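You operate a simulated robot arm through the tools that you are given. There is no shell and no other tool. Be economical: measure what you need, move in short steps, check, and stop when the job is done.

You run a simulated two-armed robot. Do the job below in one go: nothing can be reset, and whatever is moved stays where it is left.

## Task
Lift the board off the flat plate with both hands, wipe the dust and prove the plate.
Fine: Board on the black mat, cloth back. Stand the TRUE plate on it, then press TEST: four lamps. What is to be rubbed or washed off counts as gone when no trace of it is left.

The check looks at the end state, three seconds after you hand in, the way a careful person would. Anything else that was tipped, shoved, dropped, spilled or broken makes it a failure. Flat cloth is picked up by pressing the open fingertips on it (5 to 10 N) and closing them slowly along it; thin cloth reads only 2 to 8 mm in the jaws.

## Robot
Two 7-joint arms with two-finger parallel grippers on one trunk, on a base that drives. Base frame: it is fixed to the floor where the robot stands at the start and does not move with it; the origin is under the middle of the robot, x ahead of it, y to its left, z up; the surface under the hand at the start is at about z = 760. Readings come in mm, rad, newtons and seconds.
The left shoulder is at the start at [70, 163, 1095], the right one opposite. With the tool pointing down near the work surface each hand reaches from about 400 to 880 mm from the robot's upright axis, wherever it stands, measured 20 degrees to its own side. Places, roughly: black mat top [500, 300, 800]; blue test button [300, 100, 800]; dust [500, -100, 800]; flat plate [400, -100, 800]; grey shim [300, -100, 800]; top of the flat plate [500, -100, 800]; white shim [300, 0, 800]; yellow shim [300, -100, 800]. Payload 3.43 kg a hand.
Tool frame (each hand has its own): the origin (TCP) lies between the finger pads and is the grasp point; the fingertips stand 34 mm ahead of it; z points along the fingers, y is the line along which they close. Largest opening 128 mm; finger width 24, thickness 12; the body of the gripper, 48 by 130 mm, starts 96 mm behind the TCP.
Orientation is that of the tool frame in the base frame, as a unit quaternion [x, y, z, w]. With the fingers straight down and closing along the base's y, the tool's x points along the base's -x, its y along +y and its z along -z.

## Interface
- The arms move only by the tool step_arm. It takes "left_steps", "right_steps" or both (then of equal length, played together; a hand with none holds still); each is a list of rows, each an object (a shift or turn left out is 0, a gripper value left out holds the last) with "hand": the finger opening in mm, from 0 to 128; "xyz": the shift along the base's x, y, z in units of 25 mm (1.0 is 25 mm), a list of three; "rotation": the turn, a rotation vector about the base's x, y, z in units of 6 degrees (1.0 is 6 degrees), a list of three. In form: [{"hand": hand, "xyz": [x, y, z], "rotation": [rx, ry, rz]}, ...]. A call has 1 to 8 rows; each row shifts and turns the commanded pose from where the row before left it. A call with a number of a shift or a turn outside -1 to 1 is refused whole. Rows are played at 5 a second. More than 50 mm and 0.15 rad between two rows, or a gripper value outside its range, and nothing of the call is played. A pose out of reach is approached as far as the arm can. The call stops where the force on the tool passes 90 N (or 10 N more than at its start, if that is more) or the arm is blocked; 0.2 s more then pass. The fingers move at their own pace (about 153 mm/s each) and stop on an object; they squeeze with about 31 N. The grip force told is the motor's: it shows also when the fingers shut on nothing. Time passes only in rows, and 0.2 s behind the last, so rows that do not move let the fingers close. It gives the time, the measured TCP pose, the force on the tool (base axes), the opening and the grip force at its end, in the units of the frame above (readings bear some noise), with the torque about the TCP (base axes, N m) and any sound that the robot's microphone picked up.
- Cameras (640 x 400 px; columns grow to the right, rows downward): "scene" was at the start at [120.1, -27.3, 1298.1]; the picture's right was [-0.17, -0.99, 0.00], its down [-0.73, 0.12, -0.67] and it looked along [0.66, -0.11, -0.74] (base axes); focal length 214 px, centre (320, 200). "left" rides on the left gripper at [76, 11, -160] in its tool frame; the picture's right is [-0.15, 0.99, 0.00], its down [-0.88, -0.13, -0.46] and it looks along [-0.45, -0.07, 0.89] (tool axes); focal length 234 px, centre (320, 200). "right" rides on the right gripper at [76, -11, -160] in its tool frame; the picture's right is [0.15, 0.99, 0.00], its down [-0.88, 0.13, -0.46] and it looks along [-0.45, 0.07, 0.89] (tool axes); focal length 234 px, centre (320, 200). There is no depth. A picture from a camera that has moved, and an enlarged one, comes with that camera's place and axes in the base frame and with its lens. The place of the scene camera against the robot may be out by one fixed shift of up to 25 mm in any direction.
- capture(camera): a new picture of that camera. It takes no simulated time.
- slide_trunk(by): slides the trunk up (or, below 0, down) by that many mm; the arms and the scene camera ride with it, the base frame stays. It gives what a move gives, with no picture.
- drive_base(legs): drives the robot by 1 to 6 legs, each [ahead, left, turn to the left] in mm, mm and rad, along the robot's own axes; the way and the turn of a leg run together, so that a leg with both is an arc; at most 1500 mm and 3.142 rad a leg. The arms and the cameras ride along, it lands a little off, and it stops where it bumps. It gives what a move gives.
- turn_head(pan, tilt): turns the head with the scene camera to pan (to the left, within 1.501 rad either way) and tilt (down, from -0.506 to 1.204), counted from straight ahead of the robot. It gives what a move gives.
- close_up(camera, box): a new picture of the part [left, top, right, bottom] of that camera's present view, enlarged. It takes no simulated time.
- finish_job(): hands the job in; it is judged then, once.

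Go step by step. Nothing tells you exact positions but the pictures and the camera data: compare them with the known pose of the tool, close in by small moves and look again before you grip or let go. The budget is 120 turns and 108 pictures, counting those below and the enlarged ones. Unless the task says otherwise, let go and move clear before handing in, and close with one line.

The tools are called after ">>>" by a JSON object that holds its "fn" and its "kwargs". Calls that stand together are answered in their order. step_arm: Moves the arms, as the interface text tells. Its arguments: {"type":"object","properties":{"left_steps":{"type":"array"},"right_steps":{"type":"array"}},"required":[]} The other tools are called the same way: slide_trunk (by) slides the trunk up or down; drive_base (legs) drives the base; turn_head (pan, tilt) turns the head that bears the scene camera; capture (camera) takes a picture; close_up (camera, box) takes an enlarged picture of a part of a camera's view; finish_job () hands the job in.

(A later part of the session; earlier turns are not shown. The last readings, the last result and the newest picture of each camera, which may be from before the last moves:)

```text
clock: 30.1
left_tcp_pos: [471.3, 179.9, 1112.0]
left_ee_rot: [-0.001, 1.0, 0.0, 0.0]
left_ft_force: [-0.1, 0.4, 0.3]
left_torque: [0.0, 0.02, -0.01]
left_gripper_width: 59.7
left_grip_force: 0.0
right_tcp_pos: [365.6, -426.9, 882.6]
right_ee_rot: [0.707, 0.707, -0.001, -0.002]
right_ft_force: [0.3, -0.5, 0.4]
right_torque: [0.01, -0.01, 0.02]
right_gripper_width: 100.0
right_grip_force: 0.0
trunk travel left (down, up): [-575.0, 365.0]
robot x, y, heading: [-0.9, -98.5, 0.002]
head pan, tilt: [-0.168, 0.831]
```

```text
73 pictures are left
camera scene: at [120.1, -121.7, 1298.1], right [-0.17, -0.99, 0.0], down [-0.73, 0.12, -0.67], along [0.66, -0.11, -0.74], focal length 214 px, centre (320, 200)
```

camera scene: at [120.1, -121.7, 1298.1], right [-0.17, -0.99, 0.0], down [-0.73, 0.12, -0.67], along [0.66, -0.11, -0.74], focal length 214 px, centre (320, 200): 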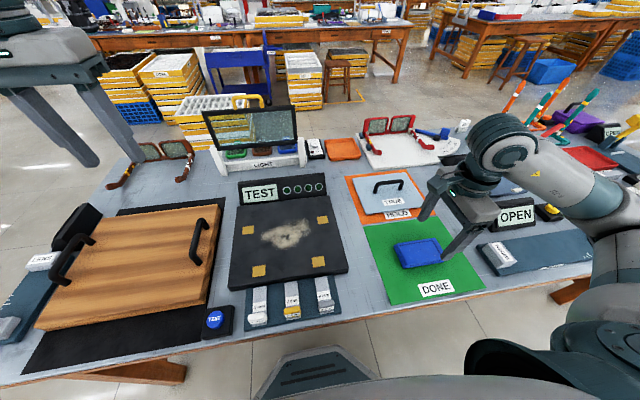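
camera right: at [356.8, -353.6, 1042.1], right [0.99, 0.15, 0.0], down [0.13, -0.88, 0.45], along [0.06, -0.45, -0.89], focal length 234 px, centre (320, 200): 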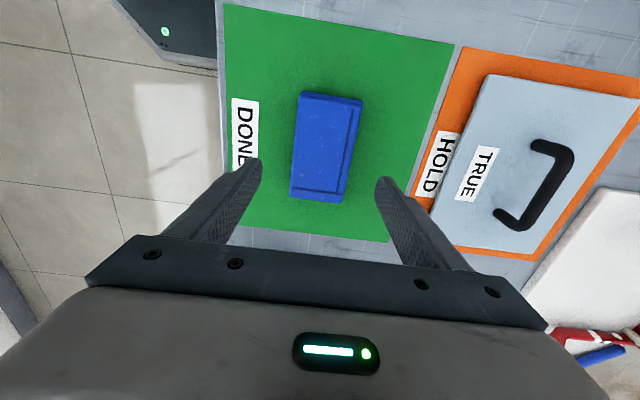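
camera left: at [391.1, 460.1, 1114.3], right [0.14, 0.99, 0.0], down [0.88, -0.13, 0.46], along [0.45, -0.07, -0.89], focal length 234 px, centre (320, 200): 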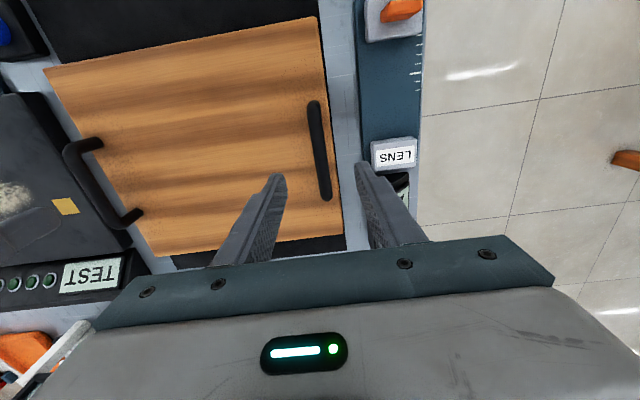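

Aligned with the cloth's short side. I lower so the fingers stand on either side of it.

>>> {"fn": "step_arm", "kwargs": {"right_steps": [{"xyz": [0.05, 0, -1]}, {"xyz": [0, 0, -0.9]}, {"xyz": [0, 0, -0.6]}, {"xyz": [0, 0, -0.3]}, {"xyz": [0, 0, -0.2]}]}}

>>> {"fn": "capture", "kwargs": {"camera": "right"}}

>>> {"fn": "close_up", "kwargs": {"camera": "scene", "box": [340, 200, 500, 300]}}

```text
clock: 31.3
left_tcp_pos: [471.7, 180.6, 1111.6]
left_ee_rot: [0.0, 1.0, 0.001, 0.0]
left_ft_force: [-0.6, -0.9, -0.2]
left_torque: [0.0, 0.02, -0.04]
left_gripper_width: 60.0
left_grip_force: 0.2
right_tcp_pos: [365.5, -428.4, 806.1]
right_ee_rot: [0.707, 0.707, -0.001, 0.001]
right_ft_force: [0.2, 0.2, -0.3]
right_torque: [0.01, -0.01, 0.0]
right_gripper_width: 100.1
right_grip_force: 0.0
trunk travel left (down, up): [-575.0, 365.0]
robot x, y, heading: [2.6, -94.0, 0.005]
head pan, tilt: [-0.168, 0.831]
```

```text
72 pictures are left
camera right: at [355.5, -352.4, 966.3], right [0.99, 0.15, 0.0], down [0.13, -0.88, 0.46], along [0.07, -0.45, -0.89], focal length 234 px, centre (320, 200)
```

right: 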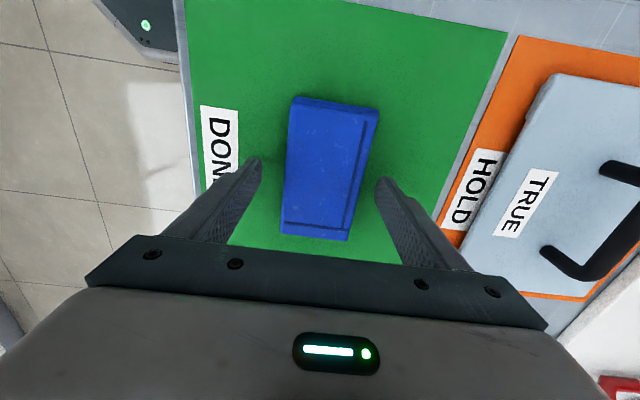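

```text
4.00 times, centred on (420, 250) of scene
camera zoom: at [120.0, -121.7, 1298.1], right [-0.17, -0.99, 0.0], down [-0.73, 0.12, -0.67], along [0.66, -0.11, -0.74], focal length 858 px, centre (-80, 0)
```

zoom: 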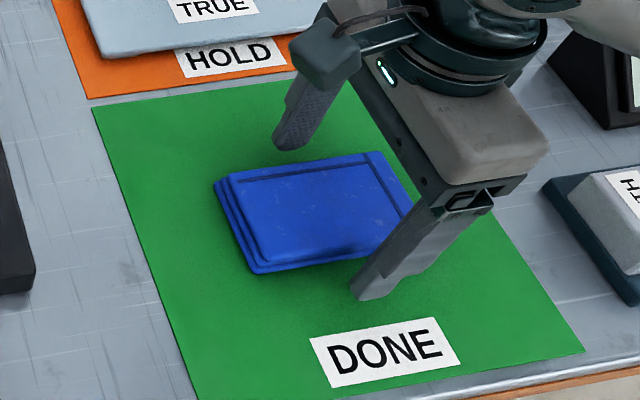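

The fingers straddle the cloth. I go 3 mm lower and close slowly.

>>> {"fn": "step_arm", "kwargs": {"right_steps": [{"xyz": [0.04, 0, -0.12]}, {"hand": 80}, {"hand": 68}, {"hand": 60}, {"hand": 50}, {"hand": 40}, {"hand": 30}]}}

>>> {"fn": "close_up", "kwargs": {"camera": "scene", "box": [340, 200, 500, 300]}}

```text
clock: 32.9
left_tcp_pos: [471.5, 181.5, 1111.8]
left_ee_rot: [-0.001, 1.0, 0.0, 0.001]
left_ft_force: [0.1, 0.5, 0.2]
left_torque: [-0.01, 0.02, -0.01]
left_gripper_width: 60.2
left_grip_force: 0.0
right_tcp_pos: [367.4, -427.0, 803.3]
right_ee_rot: [0.706, 0.708, 0.0, 0.0]
right_ft_force: [0.0, -0.6, 0.4]
right_torque: [0.0, -0.01, 0.01]
right_gripper_width: 67.6
right_grip_force: 31.3
trunk travel left (down, up): [-575.0, 365.0]
robot x, y, heading: [0.3, -92.6, 0.004]
head pan, tilt: [-0.168, 0.831]
```

```text
4.00 times, centred on (420, 250) of scene
camera zoom: at [120.1, -121.7, 1298.1], right [-0.17, -0.99, 0.0], down [-0.73, 0.12, -0.67], along [0.66, -0.11, -0.74], focal length 858 px, centre (-80, 0)
```

zoom: 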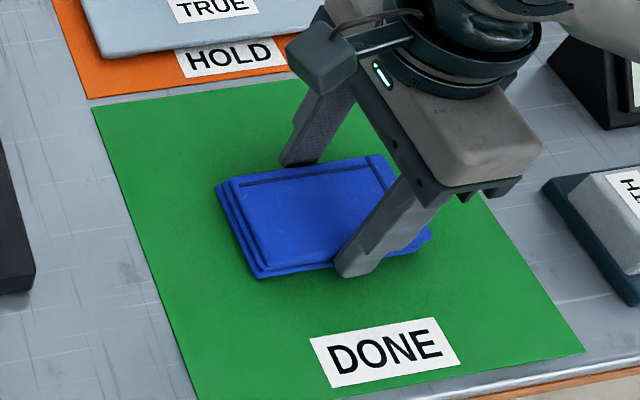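

The cloth is held as a firm pad (67.6 mm). I lift it and carry it over the dust, which lies about x 430–525, y -140 to -15.

>>> {"fn": "step_arm", "kwargs": {"right_steps": [{"xyz": [0, 0, 0.5]}, {"xyz": [0, 0, 1]}, {"xyz": [0, 0, 1]}, {"xyz": [0, 0.5, 1]}, {"xyz": [0.3, 1, 0.5]}, {"xyz": [0.3, 1, 0]}, {"xyz": [0.3, 1, 0]}, {"xyz": [0.3, 1, 0]}]}}

>>> {"fn": "step_arm", "kwargs": {"right_steps": [{"xyz": [0.3, 1, 0]}, {"xyz": [0.3, 1, 0]}, {"xyz": [0.3, 1, 0]}, {"xyz": [0.4, 1, 0]}, {"xyz": [0.4, 1, -0.2]}, {"xyz": [0.4, 1, -0.4]}, {"xyz": [0.3, 1, -0.5]}, {"xyz": [0.3, 1, -0.2]}]}}

>>> {"fn": "capture", "kwargs": {"camera": "scene"}}

>>> {"fn": "capture", "kwargs": {"camera": "right"}}

```text
clock: 34.7
left_tcp_pos: [472.3, 180.0, 1110.8]
left_ee_rot: [-0.001, 1.0, -0.001, 0.0]
left_ft_force: [-0.1, 0.5, -0.7]
left_torque: [-0.04, 0.0, 0.01]
left_gripper_width: 60.0
left_grip_force: 0.1
right_tcp_pos: [399.2, -315.9, 903.3]
right_ee_rot: [0.706, 0.708, -0.001, 0.001]
right_ft_force: [0.0, 0.4, -0.2]
right_torque: [-0.04, 0.0, 0.03]
right_gripper_width: 68.0
right_grip_force: 31.3
right hand out of reach, approached as far as the arm can: row 4
trunk travel left (down, up): [-575.0, 365.0]
robot x, y, heading: [-2.3, -96.9, 0.002]
head pan, tilt: [-0.168, 0.831]
```

```text
clock: 36.5
left_tcp_pos: [471.5, 181.0, 1111.6]
left_ee_rot: [-0.001, 1.0, -0.001, 0.0]
left_ft_force: [0.1, 0.3, 0.4]
left_torque: [-0.06, 0.03, -0.02]
left_gripper_width: 59.6
left_grip_force: 0.1
right_tcp_pos: [468.3, -115.1, 873.0]
right_ee_rot: [0.707, 0.708, -0.001, 0.0]
right_ft_force: [-0.1, -0.8, -0.1]
right_torque: [0.01, 0.0, 0.02]
right_gripper_width: 67.7
right_grip_force: 30.9
trunk travel left (down, up): [-575.0, 365.0]
robot x, y, heading: [-0.5, -93.4, 0.002]
head pan, tilt: [-0.168, 0.831]
```

```text
69 pictures are left
camera scene: at [120.4, -120.5, 1298.1], right [-0.17, -0.99, 0.0], down [-0.73, 0.12, -0.67], along [0.66, -0.11, -0.74], focal length 214 px, centre (320, 200)
```

scene: 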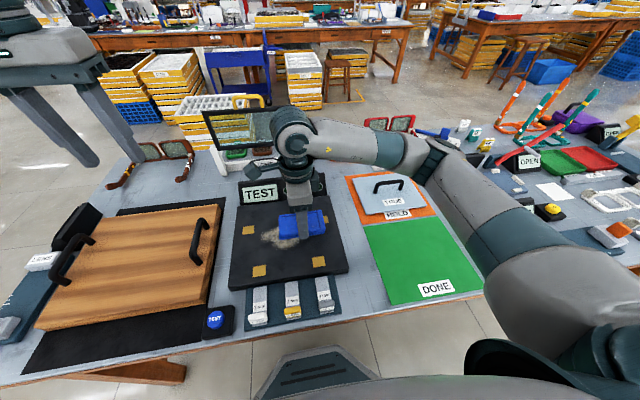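

```text
68 pictures are left
camera right: at [457.6, -40.9, 1031.6], right [0.99, 0.15, 0.0], down [0.13, -0.88, 0.46], along [0.07, -0.45, -0.89], focal length 234 px, centre (320, 200)
```

right: 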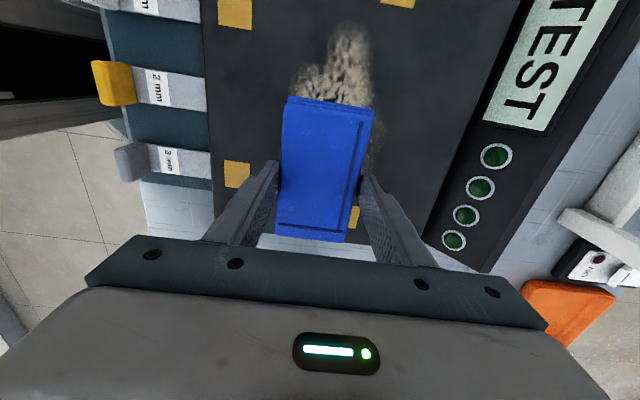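

The cloth is over the dust. I lower it till it touches the plate.

>>> {"fn": "step_arm", "kwargs": {"right_steps": [{"xyz": [-0.2, 0.5, -0.5]}, {"xyz": [-0.2, 0.5, -0.5]}, {"xyz": [-0.2, 0.2, -0.2]}, {"xyz": [0, 0, -0.12]}]}}

>>> {"fn": "step_arm", "kwargs": {"right_steps": [{"xyz": [0, 0, -0.12]}, {"xyz": [0, 0, -0.08]}]}}

```text
clock: 37.5
left_tcp_pos: [471.5, 179.5, 1113.3]
left_ee_rot: [-0.001, 1.0, 0.0, 0.001]
left_ft_force: [0.1, 0.2, -0.3]
left_torque: [-0.01, 0.0, 0.01]
left_gripper_width: 59.9
left_grip_force: 0.1
right_tcp_pos: [452.2, -86.4, 838.3]
right_ee_rot: [0.706, 0.708, 0.0, 0.0]
right_ft_force: [0.5, -0.1, -0.6]
right_torque: [0.02, -0.05, -0.01]
right_gripper_width: 67.9
right_grip_force: 30.8
trunk travel left (down, up): [-575.0, 365.0]
robot x, y, heading: [-5.3, -96.6, 0.006]
head pan, tilt: [-0.168, 0.831]
```

```text
clock: 38.1
left_tcp_pos: [471.4, 179.7, 1112.2]
left_ee_rot: [0.0, 1.0, 0.001, -0.001]
left_ft_force: [-1.1, -1.0, -0.8]
left_torque: [0.0, 0.0, 0.01]
left_gripper_width: 59.9
left_grip_force: 0.0
right_tcp_pos: [451.3, -85.9, 833.4]
right_ee_rot: [0.707, 0.708, 0.0, 0.0]
right_ft_force: [0.0, 0.1, -1.1]
right_torque: [-0.04, -0.02, -0.01]
right_gripper_width: 67.8
right_grip_force: 30.9
trunk travel left (down, up): [-575.0, 365.0]
robot x, y, heading: [-0.6, -94.8, 0.002]
head pan, tilt: [-0.168, 0.831]
```

>>> {"fn": "step_arm", "kwargs": {"right_steps": [{"xyz": [0, 0, -0.12]}, {}]}}

>>> {"fn": "step_arm", "kwargs": {"right_steps": [{"xyz": [0, 0, -0.1]}, {}]}}

>>> {"fn": "close_up", "kwargs": {"camera": "scene", "box": [220, 170, 380, 290]}}

```text
clock: 38.7
left_tcp_pos: [470.9, 180.5, 1112.2]
left_ee_rot: [0.0, 1.0, 0.0, 0.0]
left_ft_force: [0.4, -0.4, 0.7]
left_torque: [-0.01, -0.01, -0.02]
left_gripper_width: 60.0
left_grip_force: 0.0
right_tcp_pos: [453.4, -87.0, 830.9]
right_ee_rot: [0.706, 0.708, 0.0, 0.0]
right_ft_force: [-0.6, -0.4, 4.7]
right_torque: [-0.18, 0.09, 0.0]
right_gripper_width: 67.7
right_grip_force: 30.7
trunk travel left (down, up): [-575.0, 365.0]
robot x, y, heading: [-2.7, -96.4, 0.004]
head pan, tilt: [-0.168, 0.831]
```

```text
clock: 39.3
left_tcp_pos: [469.3, 180.2, 1113.2]
left_ee_rot: [0.0, 1.0, 0.0, 0.0]
left_ft_force: [0.0, 0.0, 0.2]
left_torque: [0.04, -0.01, 0.01]
left_gripper_width: 60.1
left_grip_force: 0.1
right_tcp_pos: [452.9, -86.2, 830.0]
right_ee_rot: [0.707, 0.707, 0.002, 0.001]
right_ft_force: [1.7, -5.0, 37.2]
right_torque: [-0.23, 0.27, 0.04]
right_gripper_width: 67.8
right_grip_force: 30.9
trunk travel left (down, up): [-575.0, 365.0]
robot x, y, heading: [1.1, -95.8, -0.0]
head pan, tilt: [-0.168, 0.831]
```

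```text
3.33 times, centred on (300, 230) of scene
camera zoom: at [117.5, -122.2, 1298.9], right [-0.17, -0.99, 0.0], down [-0.73, 0.12, -0.68], along [0.67, -0.11, -0.74], focal length 715 px, centre (387, 100)
```

zoom: 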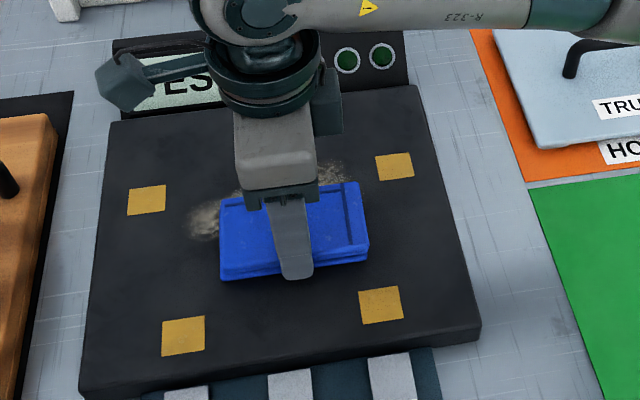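

Cloth is in contact (37 N, a bit firm). I ease to a lighter pressure and wipe to and fro along x.

>>> {"fn": "step_arm", "kwargs": {"right_steps": [{"xyz": [0, 0, 0.03]}, {"xyz": [0.7, 0, 0]}, {"xyz": [0.7, 0, 0]}, {"xyz": [0.7, 0, 0]}, {"xyz": [0.6, 0, 0]}, {"xyz": [-0.6, 0, 0]}, {"xyz": [-0.7, 0, 0]}, {"xyz": [-0.7, 0, 0]}]}}

>>> {"fn": "step_arm", "kwargs": {"right_steps": [{"xyz": [-0.7, 0.3, 0]}, {"xyz": [-0.7, 0.3, 0]}, {"xyz": [0, 0.7, 0]}, {"xyz": [0.7, 0.2, 0]}, {"xyz": [0.7, 0, 0]}, {"xyz": [0.7, 0, 0]}, {"xyz": [0.7, 0, 0]}, {"xyz": [0.7, 0, 0]}]}}

>>> {"fn": "close_up", "kwargs": {"camera": "scene", "box": [220, 170, 380, 290]}}

```text
clock: 41.1
left_tcp_pos: [470.4, 180.9, 1112.0]
left_ee_rot: [-0.001, 1.0, 0.0, 0.0]
left_ft_force: [0.1, 0.6, 0.1]
left_torque: [-0.01, -0.01, -0.01]
left_gripper_width: 60.0
left_grip_force: 0.0
right_tcp_pos: [471.0, -85.2, 830.6]
right_ee_rot: [0.708, 0.706, 0.003, 0.001]
right_ft_force: [16.8, 0.3, 34.7]
right_torque: [-0.09, -0.4, 0.0]
right_gripper_width: 67.9
right_grip_force: 31.4
trunk travel left (down, up): [-575.0, 365.0]
robot x, y, heading: [1.4, -94.8, -0.003]
head pan, tilt: [-0.168, 0.831]
```

```text
clock: 42.9
left_tcp_pos: [470.8, 180.9, 1112.8]
left_ee_rot: [-0.001, 1.0, 0.0, 0.001]
left_ft_force: [0.6, 0.0, -0.9]
left_torque: [0.02, -0.01, -0.01]
left_gripper_width: 59.9
left_grip_force: 0.0
right_tcp_pos: [523.3, -47.0, 829.4]
right_ee_rot: [0.707, 0.708, 0.001, 0.001]
right_ft_force: [-7.2, -0.6, 17.2]
right_torque: [0.05, 0.78, 0.04]
right_gripper_width: 67.8
right_grip_force: 30.8
trunk travel left (down, up): [-575.0, 365.0]
robot x, y, heading: [4.2, -95.2, 0.002]
head pan, tilt: [-0.168, 0.831]
```

```text
3.33 times, centred on (300, 230) of scene
camera zoom: at [117.8, -121.8, 1298.4], right [-0.17, -0.99, 0.0], down [-0.73, 0.12, -0.68], along [0.67, -0.11, -0.74], focal length 715 px, centre (387, 100)
```

zoom: 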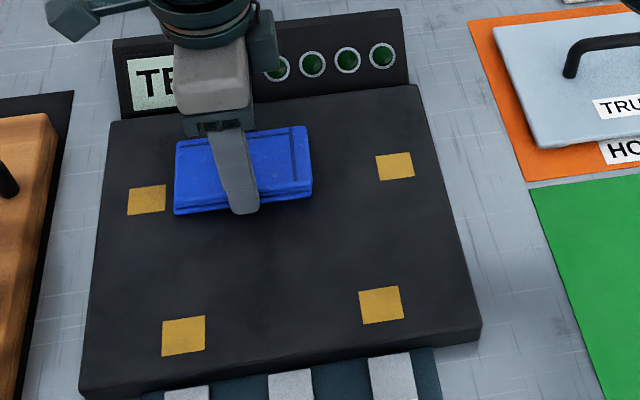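

Nearly all gone. One more pass over the right and near part, then lift and check.

>>> {"fn": "step_arm", "kwargs": {"right_steps": [{"xyz": [0, -0.9, 0]}, {"xyz": [0, -0.9, 0]}, {"xyz": [0, -0.9, 0]}, {"xyz": [-0.9, 0, 0]}, {"xyz": [-0.9, 0.3, 0]}, {"xyz": [-0.9, 0.9, 0]}, {"xyz": [0.6, 0.9, 0]}, {"xyz": [0.6, 0.7, 0]}]}}

>>> {"fn": "step_arm", "kwargs": {"right_steps": [{"xyz": [0, 0, 0.5]}, {"xyz": [0, -0.5, 1]}, {"xyz": [-0.3, -1, 0.8]}, {"xyz": [-0.3, -1, 0.4]}, {"xyz": [-0.3, -1, 0]}, {"xyz": [-0.3, -1, 0]}, {"xyz": [-0.3, -1, 0]}, {"xyz": [-0.3, -1, 0]}]}}

>>> {"fn": "close_up", "kwargs": {"camera": "scene", "box": [220, 170, 380, 290]}}

```text
clock: 44.7
left_tcp_pos: [471.8, 180.7, 1111.3]
left_ee_rot: [-0.001, 1.0, -0.001, 0.0]
left_ft_force: [0.0, 0.3, 0.3]
left_torque: [0.02, 0.0, 0.0]
left_gripper_width: 59.9
left_grip_force: 0.1
right_tcp_pos: [486.2, -45.4, 831.4]
right_ee_rot: [0.707, 0.707, 0.0, 0.001]
right_ft_force: [0.2, 0.4, 0.1]
right_torque: [-0.01, 0.03, 0.03]
right_gripper_width: 67.9
right_grip_force: 30.7
trunk travel left (down, up): [-575.0, 365.0]
robot x, y, heading: [-1.4, -95.4, -0.002]
head pan, tilt: [-0.168, 0.831]
```

```text
clock: 46.5
left_tcp_pos: [471.2, 179.3, 1112.1]
left_ee_rot: [-0.001, 1.0, 0.0, 0.0]
left_ft_force: [-0.4, -0.5, -0.5]
left_torque: [0.02, -0.04, -0.01]
left_gripper_width: 60.0
left_grip_force: 0.1
right_tcp_pos: [440.7, -208.1, 898.4]
right_ee_rot: [0.707, 0.707, 0.001, -0.002]
right_ft_force: [-1.1, 0.1, -0.7]
right_torque: [0.0, -0.03, -0.03]
right_gripper_width: 67.7
right_grip_force: 31.1
trunk travel left (down, up): [-575.0, 365.0]
robot x, y, heading: [0.1, -95.6, 0.001]
head pan, tilt: [-0.168, 0.831]
```

```text
3.33 times, centred on (300, 230) of scene
camera zoom: at [119.7, -122.7, 1298.2], right [-0.17, -0.99, 0.0], down [-0.73, 0.12, -0.67], along [0.66, -0.11, -0.74], focal length 715 px, centre (387, 100)
```

zoom: 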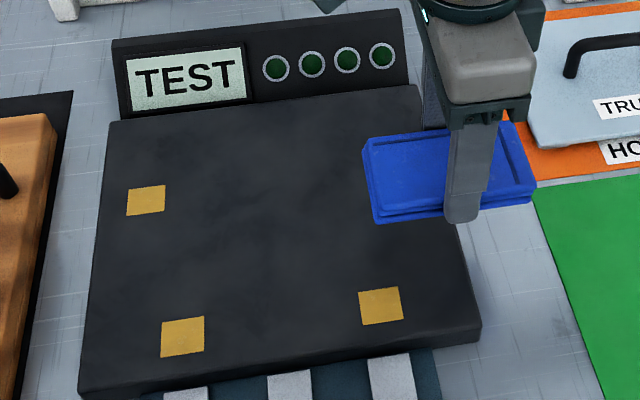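

The plate looks clean. I carry the cloth back to its place on the green mat.

>>> {"fn": "step_arm", "kwargs": {"right_steps": [{"xyz": [-0.37, -1, 0]}, {"xyz": [-0.37, -1, 0]}, {"xyz": [-0.37, -1, 0]}, {"xyz": [-0.37, -1, 0]}, {"xyz": [-0.37, -1, 0]}, {"xyz": [-0.37, -1, 0]}, {"xyz": [-0.37, -1, 0]}, {"xyz": [-0.37, -1, -0.5]}]}}

>>> {"fn": "step_arm", "kwargs": {"right_steps": [{"xyz": [0, -0.76, -1]}, {"xyz": [0, 0, -1]}, {"xyz": [0, 0, -0.7]}, {"xyz": [0, 0, -0.3]}]}}

>>> {"fn": "close_up", "kwargs": {"camera": "scene", "box": [340, 200, 500, 300]}}

```text
clock: 48.3
left_tcp_pos: [469.8, 179.7, 1113.2]
left_ee_rot: [-0.001, 1.0, 0.001, 0.0]
left_ft_force: [-0.7, -0.2, 0.5]
left_torque: [0.0, -0.01, 0.0]
left_gripper_width: 60.0
left_grip_force: 0.1
right_tcp_pos: [370.5, -413.5, 882.4]
right_ee_rot: [0.706, 0.708, -0.001, -0.002]
right_ft_force: [0.8, 0.3, -0.9]
right_torque: [-0.03, -0.04, 0.01]
right_gripper_width: 68.0
right_grip_force: 30.9
right hand out of reach, approached as far as the arm can: row 8
trunk travel left (down, up): [-575.0, 365.0]
robot x, y, heading: [-0.8, -92.4, -0.001]
head pan, tilt: [-0.168, 0.831]
```

```text
clock: 49.3
left_tcp_pos: [471.8, 180.1, 1112.3]
left_ee_rot: [-0.001, 1.0, 0.0, -0.001]
left_ft_force: [0.1, -0.7, -0.4]
left_torque: [-0.03, -0.04, 0.0]
left_gripper_width: 60.0
left_grip_force: 0.0
right_tcp_pos: [371.2, -430.0, 809.8]
right_ee_rot: [0.707, 0.708, 0.0, 0.0]
right_ft_force: [-0.4, -0.1, -0.3]
right_torque: [0.01, 0.03, 0.01]
right_gripper_width: 67.9
right_grip_force: 30.9
trunk travel left (down, up): [-575.0, 365.0]
robot x, y, heading: [2.4, -97.3, -0.001]
head pan, tilt: [-0.168, 0.831]
```

```text
4.00 times, centred on (420, 250) of scene
camera zoom: at [120.3, -121.8, 1298.1], right [-0.17, -0.99, 0.0], down [-0.73, 0.12, -0.67], along [0.66, -0.11, -0.74], focal length 858 px, centre (-80, 0)
```

zoom: 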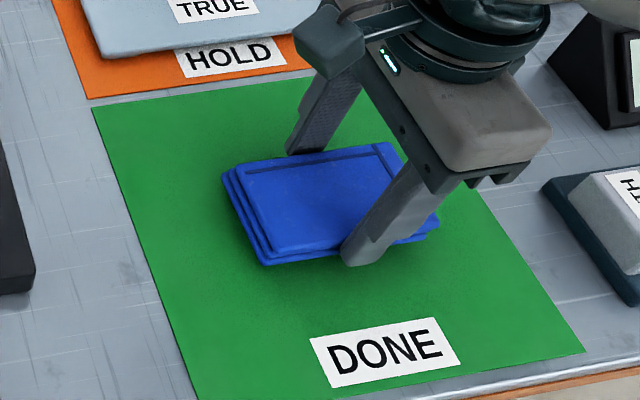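

>>> {"fn": "step_arm", "kwargs": {"right_steps": [{"xyz": [-0.1, 0.08, -0.1]}, {"xyz": [0, 0, -0.1]}, {"xyz": [0, 0, -0.06]}, {"hand": 75}, {"hand": 100}, {"xyz": [0, 0, 0.5]}, {"xyz": [0, 0, 1]}, {"xyz": [0, 0, 1]}]}}

>>> {"fn": "close_up", "kwargs": {"camera": "scene", "box": [340, 200, 500, 300]}}

>>> {"fn": "capture", "kwargs": {"camera": "right"}}

```text
clock: 51.1
left_tcp_pos: [471.4, 180.3, 1111.9]
left_ee_rot: [-0.001, 1.0, -0.001, 0.0]
left_ft_force: [-0.2, 0.7, -0.2]
left_torque: [-0.01, 0.01, -0.02]
left_gripper_width: 60.1
left_grip_force: 0.0
right_tcp_pos: [369.0, -426.5, 866.3]
right_ee_rot: [0.706, 0.708, -0.001, 0.0]
right_ft_force: [-0.9, 0.1, 0.2]
right_torque: [-0.02, 0.02, -0.04]
right_gripper_width: 100.0
right_grip_force: 0.1
trunk travel left (down, up): [-575.0, 365.0]
robot x, y, heading: [-1.2, -95.6, 0.002]
head pan, tilt: [-0.168, 0.831]
```

```text
4.00 times, centred on (420, 250) of scene
camera zoom: at [120.1, -121.4, 1298.1], right [-0.17, -0.99, 0.0], down [-0.73, 0.12, -0.67], along [0.66, -0.11, -0.74], focal length 858 px, centre (-80, 0)
```

zoom: 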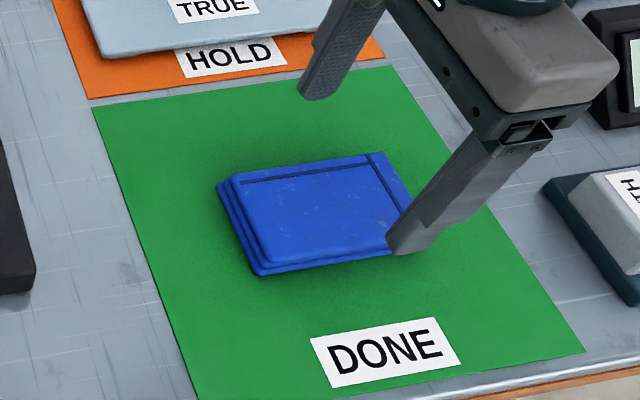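

```text
62 pictures are left
camera right: at [358.0, -352.3, 1025.3], right [0.99, 0.15, 0.0], down [0.13, -0.88, 0.46], along [0.07, -0.45, -0.89], focal length 234 px, centre (320, 200)
```

right: 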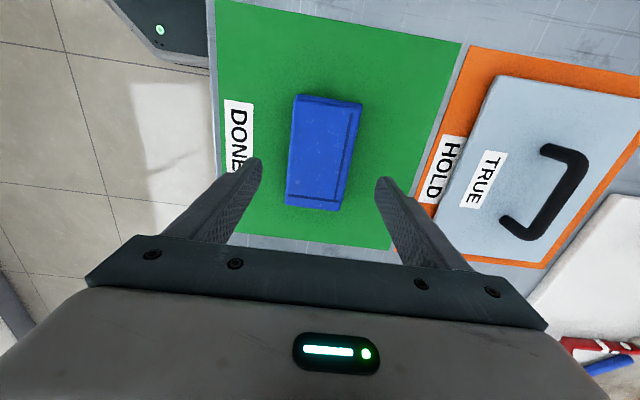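

The cloth is back. The TRUE plate's handle runs along y, so this hand orientation suits it. I check the pads with the left camera and the TRUE plate.

>>> {"fn": "capture", "kwargs": {"camera": "left"}}

>>> {"fn": "close_up", "kwargs": {"camera": "scene", "box": [220, 160, 460, 320]}}

```text
61 pictures are left
camera left: at [394.3, 192.0, 1272.0], right [0.14, 0.99, 0.0], down [0.88, -0.13, 0.46], along [0.45, -0.07, -0.89], focal length 234 px, centre (320, 200)
```

left: 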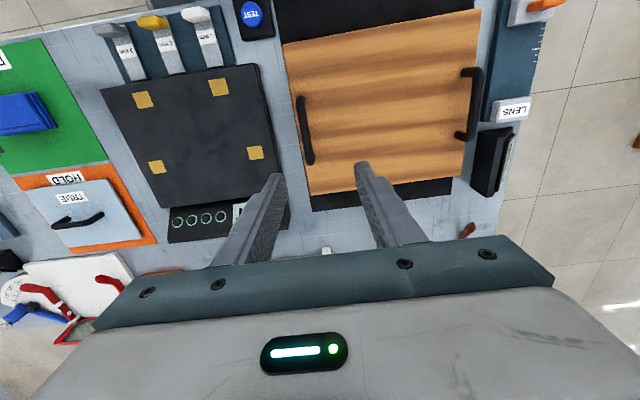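

```text
2.50 times, centred on (340, 240) of scene
camera zoom: at [120.1, -121.4, 1298.1], right [-0.17, -0.99, 0.0], down [-0.73, 0.12, -0.67], along [0.66, -0.11, -0.74], focal length 536 px, centre (270, 100)
```

zoom: 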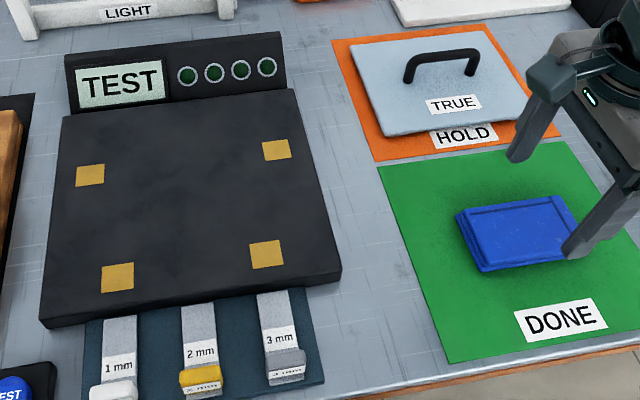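

Pads: near (380,-147),(380,2), far (510,-185),(510,37); centre (445,-73). The TRUE handle is near (609,-424). I move above it.

>>> {"fn": "step_arm", "kwargs": {"right_steps": [{"xyz": [0.6, 0, 1], "hand": 70}, {"xyz": [1, 0, 0.5]}, {"xyz": [1, 0, 0]}, {"xyz": [1, 0, 0]}, {"xyz": [1, 0, 0]}, {"xyz": [1, 0, 0]}, {"xyz": [1, 0, 0]}, {"xyz": [1, 0, 0]}]}}

>>> {"fn": "step_arm", "kwargs": {"right_steps": [{"xyz": [1, 0.05, -0.3]}, {"xyz": [1, 0.05, -0.6]}, {"xyz": [0, 0, -0.6]}]}}

>>> {"fn": "capture", "kwargs": {"camera": "right"}}

>>> {"fn": "close_up", "kwargs": {"camera": "scene", "box": [320, 150, 480, 250]}}

```text
clock: 52.9
left_tcp_pos: [471.7, 180.4, 1110.7]
left_ee_rot: [0.0, 1.0, 0.0, 0.0]
left_ft_force: [0.3, 0.1, 0.8]
left_torque: [0.01, 0.02, -0.03]
left_gripper_width: 59.9
left_grip_force: 0.0
right_tcp_pos: [560.7, -425.4, 901.3]
right_ee_rot: [0.707, 0.708, -0.001, 0.0]
right_ft_force: [0.2, 0.6, 0.0]
right_torque: [0.0, -0.01, -0.01]
right_gripper_width: 70.1
right_grip_force: 0.1
trunk travel left (down, up): [-575.0, 365.0]
robot x, y, heading: [-1.6, -95.3, 0.002]
head pan, tilt: [-0.168, 0.831]
```

```text
clock: 53.7
left_tcp_pos: [470.6, 180.0, 1113.0]
left_ee_rot: [-0.001, 1.0, 0.0, 0.0]
left_ft_force: [-0.1, -0.3, -0.9]
left_torque: [0.01, 0.03, -0.01]
left_gripper_width: 60.2
left_grip_force: 0.0
right_tcp_pos: [609.5, -422.5, 862.3]
right_ee_rot: [0.707, 0.707, 0.0, 0.0]
right_ft_force: [0.0, -0.2, -0.2]
right_torque: [0.01, -0.01, 0.04]
right_gripper_width: 70.1
right_grip_force: 0.1
trunk travel left (down, up): [-575.0, 365.0]
robot x, y, heading: [-0.4, -92.1, 0.003]
head pan, tilt: [-0.168, 0.831]
```

```text
59 pictures are left
camera right: at [599.1, -348.8, 1023.0], right [0.99, 0.15, 0.0], down [0.13, -0.88, 0.46], along [0.07, -0.45, -0.89], focal length 234 px, centre (320, 200)
```

right: 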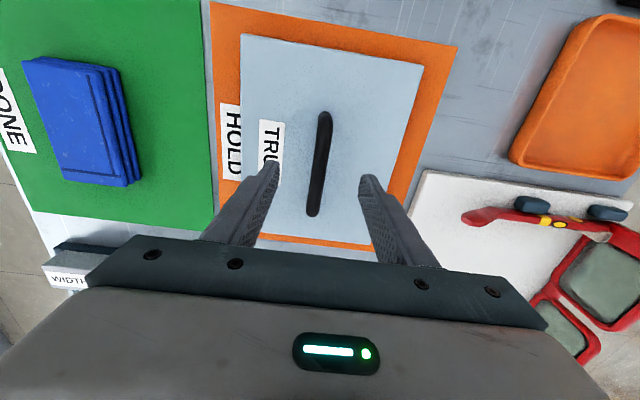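

```text
4.00 times, centred on (400, 200) of scene
camera zoom: at [120.0, -122.1, 1298.2], right [-0.17, -0.99, 0.0], down [-0.73, 0.12, -0.67], along [0.66, -0.11, -0.74], focal length 858 px, centre (0, 200)
```

zoom: 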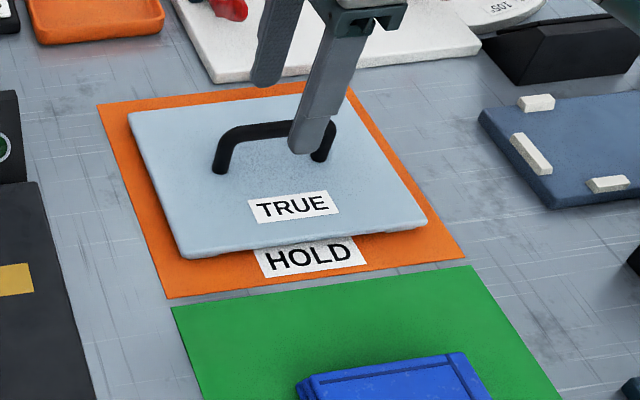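

The hand is centred on the TRUE handle. I lower carefully until just touching, then grip.

>>> {"fn": "step_arm", "kwargs": {"right_steps": [{"xyz": [0, 0, -0.5]}, {"xyz": [0, 0, -0.4]}, {"xyz": [0, 0, -0.2]}]}}

>>> {"fn": "step_arm", "kwargs": {"right_steps": [{"xyz": [0, 0, -0.16]}, {}]}}

>>> {"fn": "step_arm", "kwargs": {"right_steps": [{"xyz": [0, 0, -0.12]}, {}]}}

>>> {"fn": "close_up", "kwargs": {"camera": "scene", "box": [320, 150, 480, 250]}}

```text
clock: 54.5
left_tcp_pos: [470.9, 181.6, 1111.2]
left_ee_rot: [-0.001, 1.0, 0.0, 0.0]
left_ft_force: [0.1, -0.2, -0.5]
left_torque: [-0.02, 0.0, 0.01]
left_gripper_width: 60.1
left_grip_force: 0.0
right_tcp_pos: [609.8, -423.2, 836.1]
right_ee_rot: [0.706, 0.708, 0.0, 0.0]
right_ft_force: [-0.9, 0.4, -0.1]
right_torque: [0.01, -0.03, 0.0]
right_gripper_width: 70.0
right_grip_force: 0.0
trunk travel left (down, up): [-575.0, 365.0]
robot x, y, heading: [-2.7, -94.7, 0.004]
head pan, tilt: [-0.168, 0.831]
```

```text
clock: 55.1
left_tcp_pos: [471.6, 181.0, 1112.6]
left_ee_rot: [-0.001, 1.0, 0.0, 0.0]
left_ft_force: [-0.5, 0.2, 0.1]
left_torque: [0.02, 0.02, -0.02]
left_gripper_width: 60.0
left_grip_force: 0.2
right_tcp_pos: [609.7, -422.0, 833.1]
right_ee_rot: [0.707, 0.707, 0.001, -0.001]
right_ft_force: [0.3, 0.2, 0.7]
right_torque: [0.03, 0.0, -0.03]
right_gripper_width: 70.3
right_grip_force: 0.1
trunk travel left (down, up): [-575.0, 365.0]
robot x, y, heading: [1.5, -92.4, -0.003]
head pan, tilt: [-0.168, 0.831]
```

```text
clock: 55.7
left_tcp_pos: [471.6, 180.7, 1113.3]
left_ee_rot: [-0.001, 1.0, 0.0, 0.0]
left_ft_force: [0.5, 0.6, 0.4]
left_torque: [0.01, -0.01, 0.03]
left_gripper_width: 60.0
left_grip_force: 0.1
right_tcp_pos: [610.0, -423.5, 829.6]
right_ee_rot: [0.707, 0.708, 0.0, -0.001]
right_ft_force: [-0.5, -0.1, -0.4]
right_torque: [-0.01, 0.01, 0.0]
right_gripper_width: 70.1
right_grip_force: 0.0
trunk travel left (down, up): [-575.0, 365.0]
robot x, y, heading: [2.5, -90.8, 0.003]
head pan, tilt: [-0.168, 0.831]
```

```text
4.00 times, centred on (400, 200) of scene
camera zoom: at [120.1, -121.6, 1298.1], right [-0.17, -0.99, 0.0], down [-0.73, 0.12, -0.67], along [0.66, -0.11, -0.74], focal length 858 px, centre (0, 200)
```

zoom: 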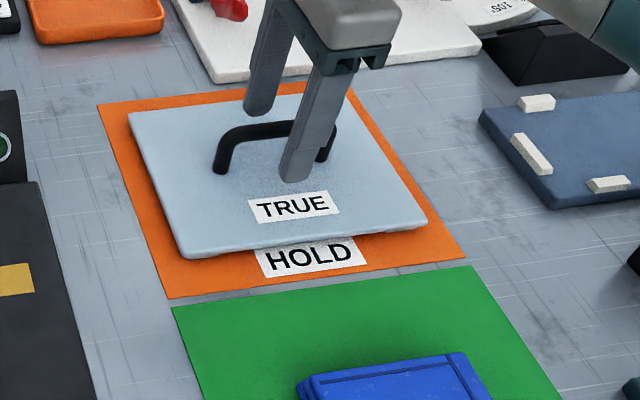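

>>> {"fn": "step_arm", "kwargs": {"right_steps": [{"xyz": [0, 0, -0.14]}, {"hand": 45}, {"hand": 25}, {"hand": 0}, {}, {}]}}

>>> {"fn": "close_up", "kwargs": {"camera": "scene", "box": [320, 150, 480, 250]}}

```text
clock: 57.1
left_tcp_pos: [471.3, 179.4, 1111.7]
left_ee_rot: [-0.001, 1.0, -0.001, 0.001]
left_ft_force: [-0.2, 0.2, 0.0]
left_torque: [-0.02, 0.01, 0.03]
left_gripper_width: 60.1
left_grip_force: 0.1
right_tcp_pos: [609.4, -423.2, 827.3]
right_ee_rot: [0.706, 0.708, 0.0, 0.0]
right_ft_force: [-2.9, 0.7, -1.0]
right_torque: [-0.17, 0.05, -0.08]
right_gripper_width: 13.7
right_grip_force: 30.8
trunk travel left (down, up): [-575.0, 365.0]
robot x, y, heading: [-2.3, -93.2, 0.003]
head pan, tilt: [-0.168, 0.831]
```

```text
4.00 times, centred on (400, 200) of scene
camera zoom: at [119.9, -121.6, 1298.1], right [-0.17, -0.99, 0.0], down [-0.73, 0.12, -0.67], along [0.66, -0.11, -0.74], focal length 858 px, centre (0, 200)
```

zoom: 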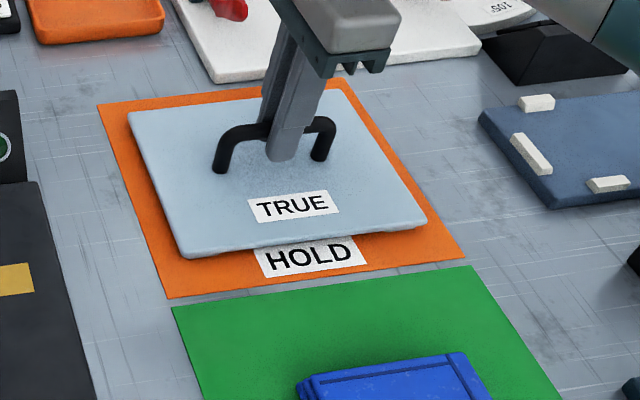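

Gripped. Lifting the TRUE plate and carrying it toward the flat plate.

>>> {"fn": "step_arm", "kwargs": {"right_steps": [{"xyz": [0, 0, 0.2]}, {"xyz": [0, 0, 0.4]}, {"xyz": [0, 0, 0.7]}, {"xyz": [0, 0, 1]}, {"xyz": [0, 0, 1]}, {"xyz": [-0.3, 0.5, 0.3]}, {"xyz": [-0.5, 0.8, 0]}, {"xyz": [-0.5, 0.8, 0]}]}}

>>> {"fn": "capture", "kwargs": {"camera": "scene"}}

>>> {"fn": "capture", "kwargs": {"camera": "right"}}

```text
clock: 58.9
left_tcp_pos: [472.0, 179.2, 1110.9]
left_ee_rot: [-0.001, 1.0, 0.0, -0.001]
left_ft_force: [0.1, -0.3, -0.1]
left_torque: [0.01, 0.01, 0.02]
left_gripper_width: 60.0
left_grip_force: 0.1
right_tcp_pos: [577.1, -372.4, 916.5]
right_ee_rot: [0.706, 0.708, 0.0, -0.001]
right_ft_force: [0.5, 0.3, -7.2]
right_torque: [-0.04, 0.0, 0.02]
right_gripper_width: 13.6
right_grip_force: 31.5
trunk travel left (down, up): [-575.0, 365.0]
robot x, y, heading: [-0.8, -98.4, -0.001]
head pan, tilt: [-0.168, 0.831]
```

```text
55 pictures are left
camera scene: at [121.0, -121.5, 1298.0], right [-0.17, -0.99, 0.0], down [-0.73, 0.12, -0.67], along [0.66, -0.11, -0.74], focal length 214 px, centre (320, 200)
```

scene: 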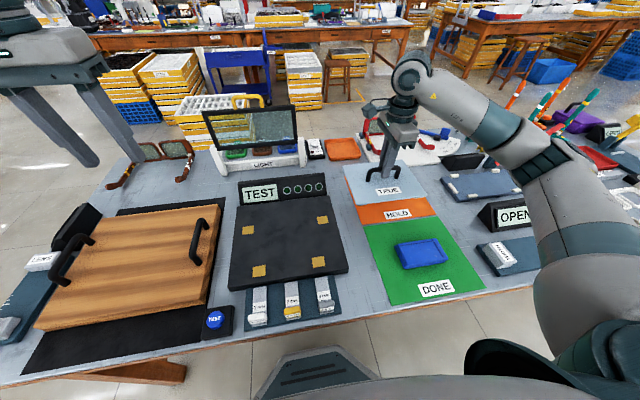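

```text
54 pictures are left
camera right: at [567.2, -297.6, 1076.9], right [0.99, 0.15, 0.0], down [0.13, -0.88, 0.46], along [0.07, -0.45, -0.89], focal length 234 px, centre (320, 200)
```

right: 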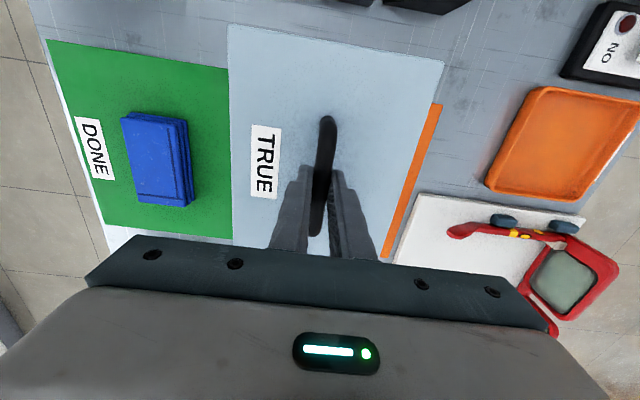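

The plate hangs level (7 N), centred on the TCP. I bring it over the flat plate at (445, -73).

>>> {"fn": "step_arm", "kwargs": {"right_steps": [{"xyz": [-0.44, 1, 0]}, {"xyz": [-0.44, 1, 0]}, {"xyz": [-0.44, 1, 0]}, {"xyz": [-0.44, 1, 0]}, {"xyz": [-0.44, 1, 0]}, {"xyz": [-0.44, 1, 0]}, {"xyz": [-0.44, 1, 0]}, {"xyz": [-0.44, 1, 0]}]}}

>>> {"fn": "step_arm", "kwargs": {"right_steps": [{"xyz": [-0.44, 1, 0]}, {"xyz": [-0.44, 1, 0]}, {"xyz": [-0.44, 1, 0]}, {"xyz": [-0.44, 0.9, -0.2]}, {"xyz": [0, 0, -0.6]}, {"xyz": [0, 0, -0.5]}]}}

>>> {"fn": "capture", "kwargs": {"camera": "right"}}

>>> {"fn": "close_up", "kwargs": {"camera": "scene", "box": [220, 160, 380, 280]}}

>>> {"fn": "capture", "kwargs": {"camera": "left"}}

```text
clock: 60.7
left_tcp_pos: [471.7, 181.4, 1111.0]
left_ee_rot: [-0.002, 1.0, -0.001, 0.001]
left_ft_force: [-0.1, -0.2, 0.4]
left_torque: [0.0, 0.01, -0.03]
left_gripper_width: 59.8
left_grip_force: 0.0
right_tcp_pos: [486.5, -172.1, 920.6]
right_ee_rot: [0.707, 0.707, -0.001, 0.001]
right_ft_force: [-0.1, 0.0, -6.7]
right_torque: [0.01, -0.01, 0.02]
right_gripper_width: 13.7
right_grip_force: 31.2
trunk travel left (down, up): [-575.0, 365.0]
robot x, y, heading: [-0.7, -93.9, 0.002]
head pan, tilt: [-0.168, 0.831]
```

```text
clock: 62.1
left_tcp_pos: [471.2, 180.7, 1111.4]
left_ee_rot: [0.0, 1.0, -0.001, 0.0]
left_ft_force: [-0.4, -0.2, 0.0]
left_torque: [0.0, -0.02, 0.02]
left_gripper_width: 60.1
left_grip_force: 0.0
right_tcp_pos: [444.3, -75.2, 884.7]
right_ee_rot: [0.706, 0.708, 0.0, -0.001]
right_ft_force: [0.0, 0.7, -8.1]
right_torque: [-0.02, 0.03, -0.02]
right_gripper_width: 13.6
right_grip_force: 31.2
trunk travel left (down, up): [-575.0, 365.0]
robot x, y, heading: [-3.7, -93.9, 0.004]
head pan, tilt: [-0.168, 0.831]
```

```text
53 pictures are left
camera right: at [434.6, 1.1, 1044.8], right [0.99, 0.15, 0.0], down [0.13, -0.88, 0.46], along [0.07, -0.45, -0.89], focal length 234 px, centre (320, 200)
```

right: 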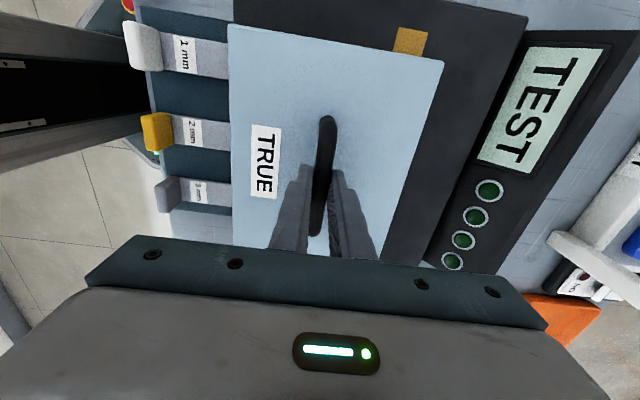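

```text
3.33 times, centred on (300, 220) of scene
camera zoom: at [120.8, -121.1, 1298.1], right [-0.17, -0.99, 0.0], down [-0.73, 0.12, -0.67], along [0.66, -0.11, -0.74], focal length 715 px, centre (387, 133)
```

zoom: 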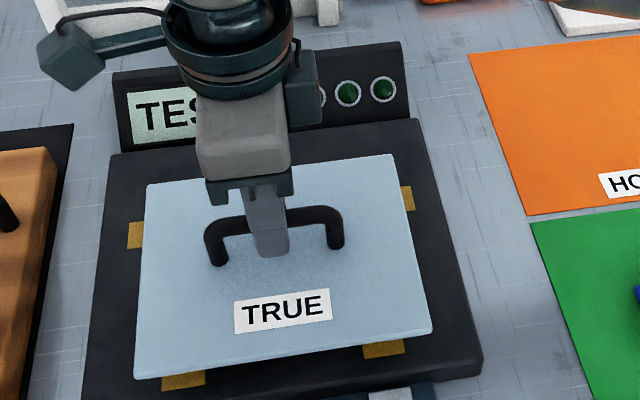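

```text
51 pictures are left
camera left: at [394.9, 192.2, 1271.8], right [0.14, 0.99, 0.0], down [0.88, -0.13, 0.46], along [0.45, -0.07, -0.89], focal length 234 px, centre (320, 200)
```

left: 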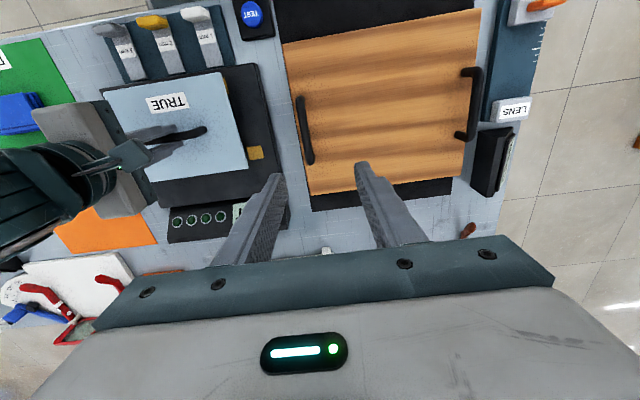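

The plate hovers centred over the four pads. I lower it gently to contact.

>>> {"fn": "step_arm", "kwargs": {"right_steps": [{"xyz": [0.03, 0.12, -0.4]}, {"xyz": [0, 0, -0.4]}, {"xyz": [0, 0, -0.2]}, {}]}}

>>> {"fn": "close_up", "kwargs": {"camera": "scene", "box": [240, 170, 360, 290]}}

```text
clock: 63.1
left_tcp_pos: [471.6, 179.8, 1111.7]
left_ee_rot: [-0.001, 1.0, 0.0, 0.001]
left_ft_force: [-0.1, -1.1, 0.4]
left_torque: [0.0, 0.02, 0.0]
left_gripper_width: 59.8
left_grip_force: 0.0
right_tcp_pos: [445.4, -70.0, 858.4]
right_ee_rot: [0.706, 0.708, -0.001, 0.0]
right_ft_force: [0.5, 1.2, -8.0]
right_torque: [0.01, 0.02, 0.02]
right_gripper_width: 13.8
right_grip_force: 31.1
trunk travel left (down, up): [-575.0, 365.0]
robot x, y, heading: [-0.7, -96.6, 0.001]
head pan, tilt: [-0.168, 0.831]
```

```text
3.33 times, centred on (300, 230) of scene
camera zoom: at [120.7, -121.5, 1298.0], right [-0.17, -0.99, 0.0], down [-0.73, 0.12, -0.67], along [0.66, -0.11, -0.74], focal length 715 px, centre (387, 100)
```

zoom: 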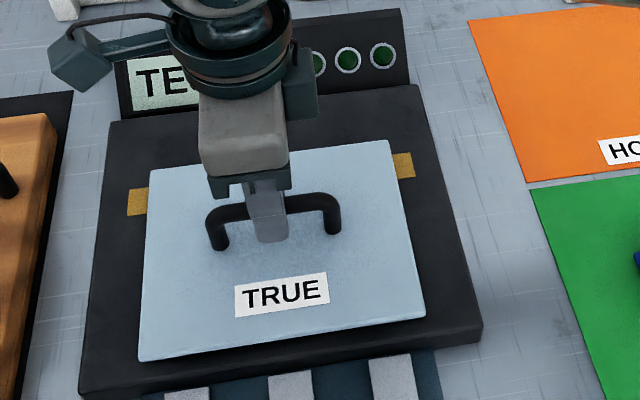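

>>> {"fn": "step_arm", "kwargs": {"right_steps": [{"xyz": [0, -0.06, -0.1]}, {"xyz": [0, 0, -0.06]}, {}]}}

>>> {"fn": "step_arm", "kwargs": {"right_steps": [{"xyz": [0, 0, -0.08]}, {}]}}

>>> {"fn": "close_up", "kwargs": {"camera": "scene", "box": [240, 170, 360, 290]}}

```text
clock: 63.9
left_tcp_pos: [470.4, 181.1, 1111.0]
left_ee_rot: [-0.001, 1.0, 0.0, 0.0]
left_ft_force: [-0.4, -0.4, -0.2]
left_torque: [0.02, 0.01, 0.03]
left_gripper_width: 59.7
left_grip_force: 0.0
right_tcp_pos: [444.9, -73.0, 854.5]
right_ee_rot: [0.706, 0.708, 0.001, 0.0]
right_ft_force: [1.3, 0.1, -2.5]
right_torque: [-0.54, 0.0, 0.02]
right_gripper_width: 13.8
right_grip_force: 30.3
trunk travel left (down, up): [-575.0, 365.0]
robot x, y, heading: [-0.9, -94.1, 0.002]
head pan, tilt: [-0.168, 0.831]
```

```text
clock: 64.5
left_tcp_pos: [469.4, 178.8, 1113.0]
left_ee_rot: [-0.001, 1.0, 0.001, 0.0]
left_ft_force: [0.3, 0.5, -0.8]
left_torque: [0.02, 0.01, 0.0]
left_gripper_width: 60.2
left_grip_force: 0.1
right_tcp_pos: [445.9, -70.9, 855.3]
right_ee_rot: [0.707, 0.707, 0.003, 0.001]
right_ft_force: [8.8, -1.5, 27.5]
right_torque: [-0.05, -0.16, 0.11]
right_gripper_width: 13.7
right_grip_force: 31.0
trunk travel left (down, up): [-575.0, 365.0]
robot x, y, heading: [-0.8, -94.7, -0.003]
head pan, tilt: [-0.168, 0.831]
```

```text
3.33 times, centred on (300, 230) of scene
camera zoom: at [119.0, -122.2, 1298.7], right [-0.17, -0.99, 0.0], down [-0.73, 0.12, -0.67], along [0.67, -0.11, -0.74], focal length 715 px, centre (387, 100)
```

zoom: 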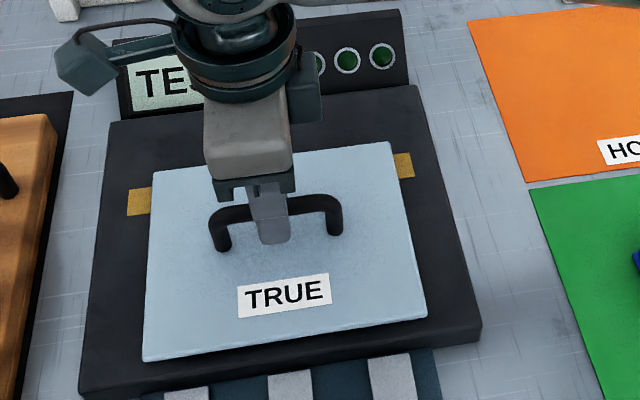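

It touches down; I correct 2 mm to the left, set it down and release.

>>> {"fn": "step_arm", "kwargs": {"right_steps": [{"xyz": [0, 0, 0.16]}, {"xyz": [0, 0.1, 0]}, {"xyz": [0, 0, -0.08]}, {"xyz": [0, 0, -0.04]}, {}, {"hand": 30}, {"hand": 60}, {}]}}

>>> {"fn": "step_arm", "kwargs": {"right_steps": [{"xyz": [0, 0, 0.5]}, {"xyz": [0, 0, 1]}, {"xyz": [0, 0, 1]}, {"xyz": [0, -0.5, 0.5]}, {"xyz": [0, -1, 0]}, {"xyz": [0, -1, 0]}, {"xyz": [0, -1, 0]}, {"xyz": [0, -1, 0]}]}}

>>> {"fn": "step_arm", "kwargs": {"right_steps": [{"xyz": [0, -1, 0]}, {"xyz": [0, -1, 0]}, {"xyz": [0, -1, 0]}, {"xyz": [0, -1, 0]}]}}

>>> {"fn": "close_up", "kwargs": {"camera": "scene", "box": [220, 160, 380, 280]}}

>>> {"fn": "capture", "kwargs": {"camera": "left"}}

```text
clock: 66.3
left_tcp_pos: [470.9, 180.8, 1111.7]
left_ee_rot: [-0.001, 1.0, -0.001, 0.0]
left_ft_force: [0.2, -0.3, 0.6]
left_torque: [0.01, 0.0, 0.01]
left_gripper_width: 60.1
left_grip_force: 0.0
right_tcp_pos: [444.2, -68.8, 854.8]
right_ee_rot: [0.707, 0.707, 0.0, 0.001]
right_ft_force: [-0.2, -0.5, 0.4]
right_torque: [-0.01, -0.01, 0.02]
right_gripper_width: 60.0
right_grip_force: 0.1
trunk travel left (down, up): [-575.0, 365.0]
robot x, y, heading: [-0.2, -93.0, 0.003]
head pan, tilt: [-0.168, 0.831]
```

```text
clock: 68.1
left_tcp_pos: [470.8, 179.1, 1111.0]
left_ee_rot: [-0.001, 1.0, 0.0, 0.001]
left_ft_force: [0.2, 0.1, -0.2]
left_torque: [0.07, 0.03, -0.02]
left_gripper_width: 59.9
left_grip_force: 0.0
right_tcp_pos: [444.0, -183.8, 931.9]
right_ee_rot: [0.706, 0.708, 0.001, -0.001]
right_ft_force: [0.0, -1.1, 0.7]
right_torque: [0.02, 0.01, 0.01]
right_gripper_width: 60.1
right_grip_force: 0.0
trunk travel left (down, up): [-575.0, 365.0]
robot x, y, heading: [1.0, -94.3, -0.003]
head pan, tilt: [-0.168, 0.831]
```

```text
clock: 69.1
left_tcp_pos: [471.4, 179.3, 1112.6]
left_ee_rot: [-0.001, 1.0, 0.001, -0.001]
left_ft_force: [1.2, 0.6, 0.4]
left_torque: [0.02, -0.05, -0.01]
left_gripper_width: 60.0
left_grip_force: 0.0
right_tcp_pos: [443.5, -284.0, 929.4]
right_ee_rot: [0.706, 0.708, 0.001, -0.001]
right_ft_force: [-0.4, 0.4, -0.8]
right_torque: [0.02, -0.01, -0.01]
right_gripper_width: 60.1
right_grip_force: 0.1
trunk travel left (down, up): [-575.0, 365.0]
robot x, y, heading: [-1.0, -95.7, 0.002]
head pan, tilt: [-0.168, 0.831]
```

```text
3.33 times, centred on (300, 220) of scene
camera zoom: at [119.8, -123.1, 1298.2], right [-0.17, -0.99, 0.0], down [-0.73, 0.12, -0.67], along [0.66, -0.11, -0.74], focal length 715 px, centre (387, 133)
```

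zoom: 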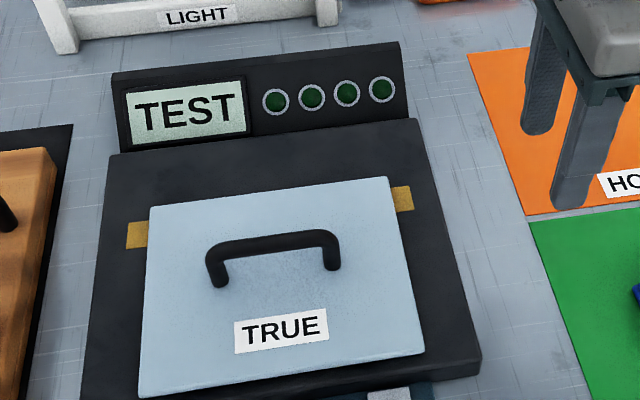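

```text
47 pictures are left
camera left: at [393.9, 190.4, 1272.6], right [0.14, 0.99, 0.0], down [0.88, -0.13, 0.46], along [0.45, -0.07, -0.89], focal length 234 px, centre (320, 200)
```

left: 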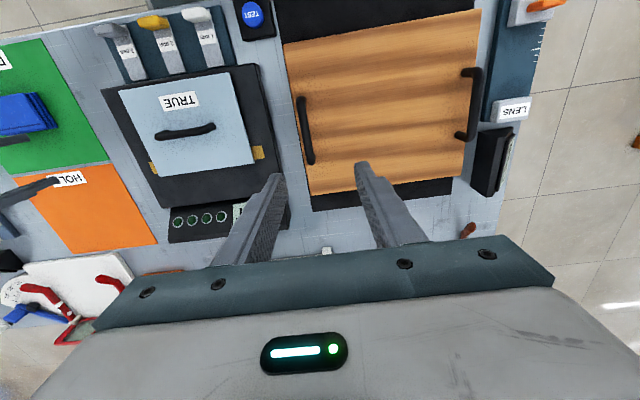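

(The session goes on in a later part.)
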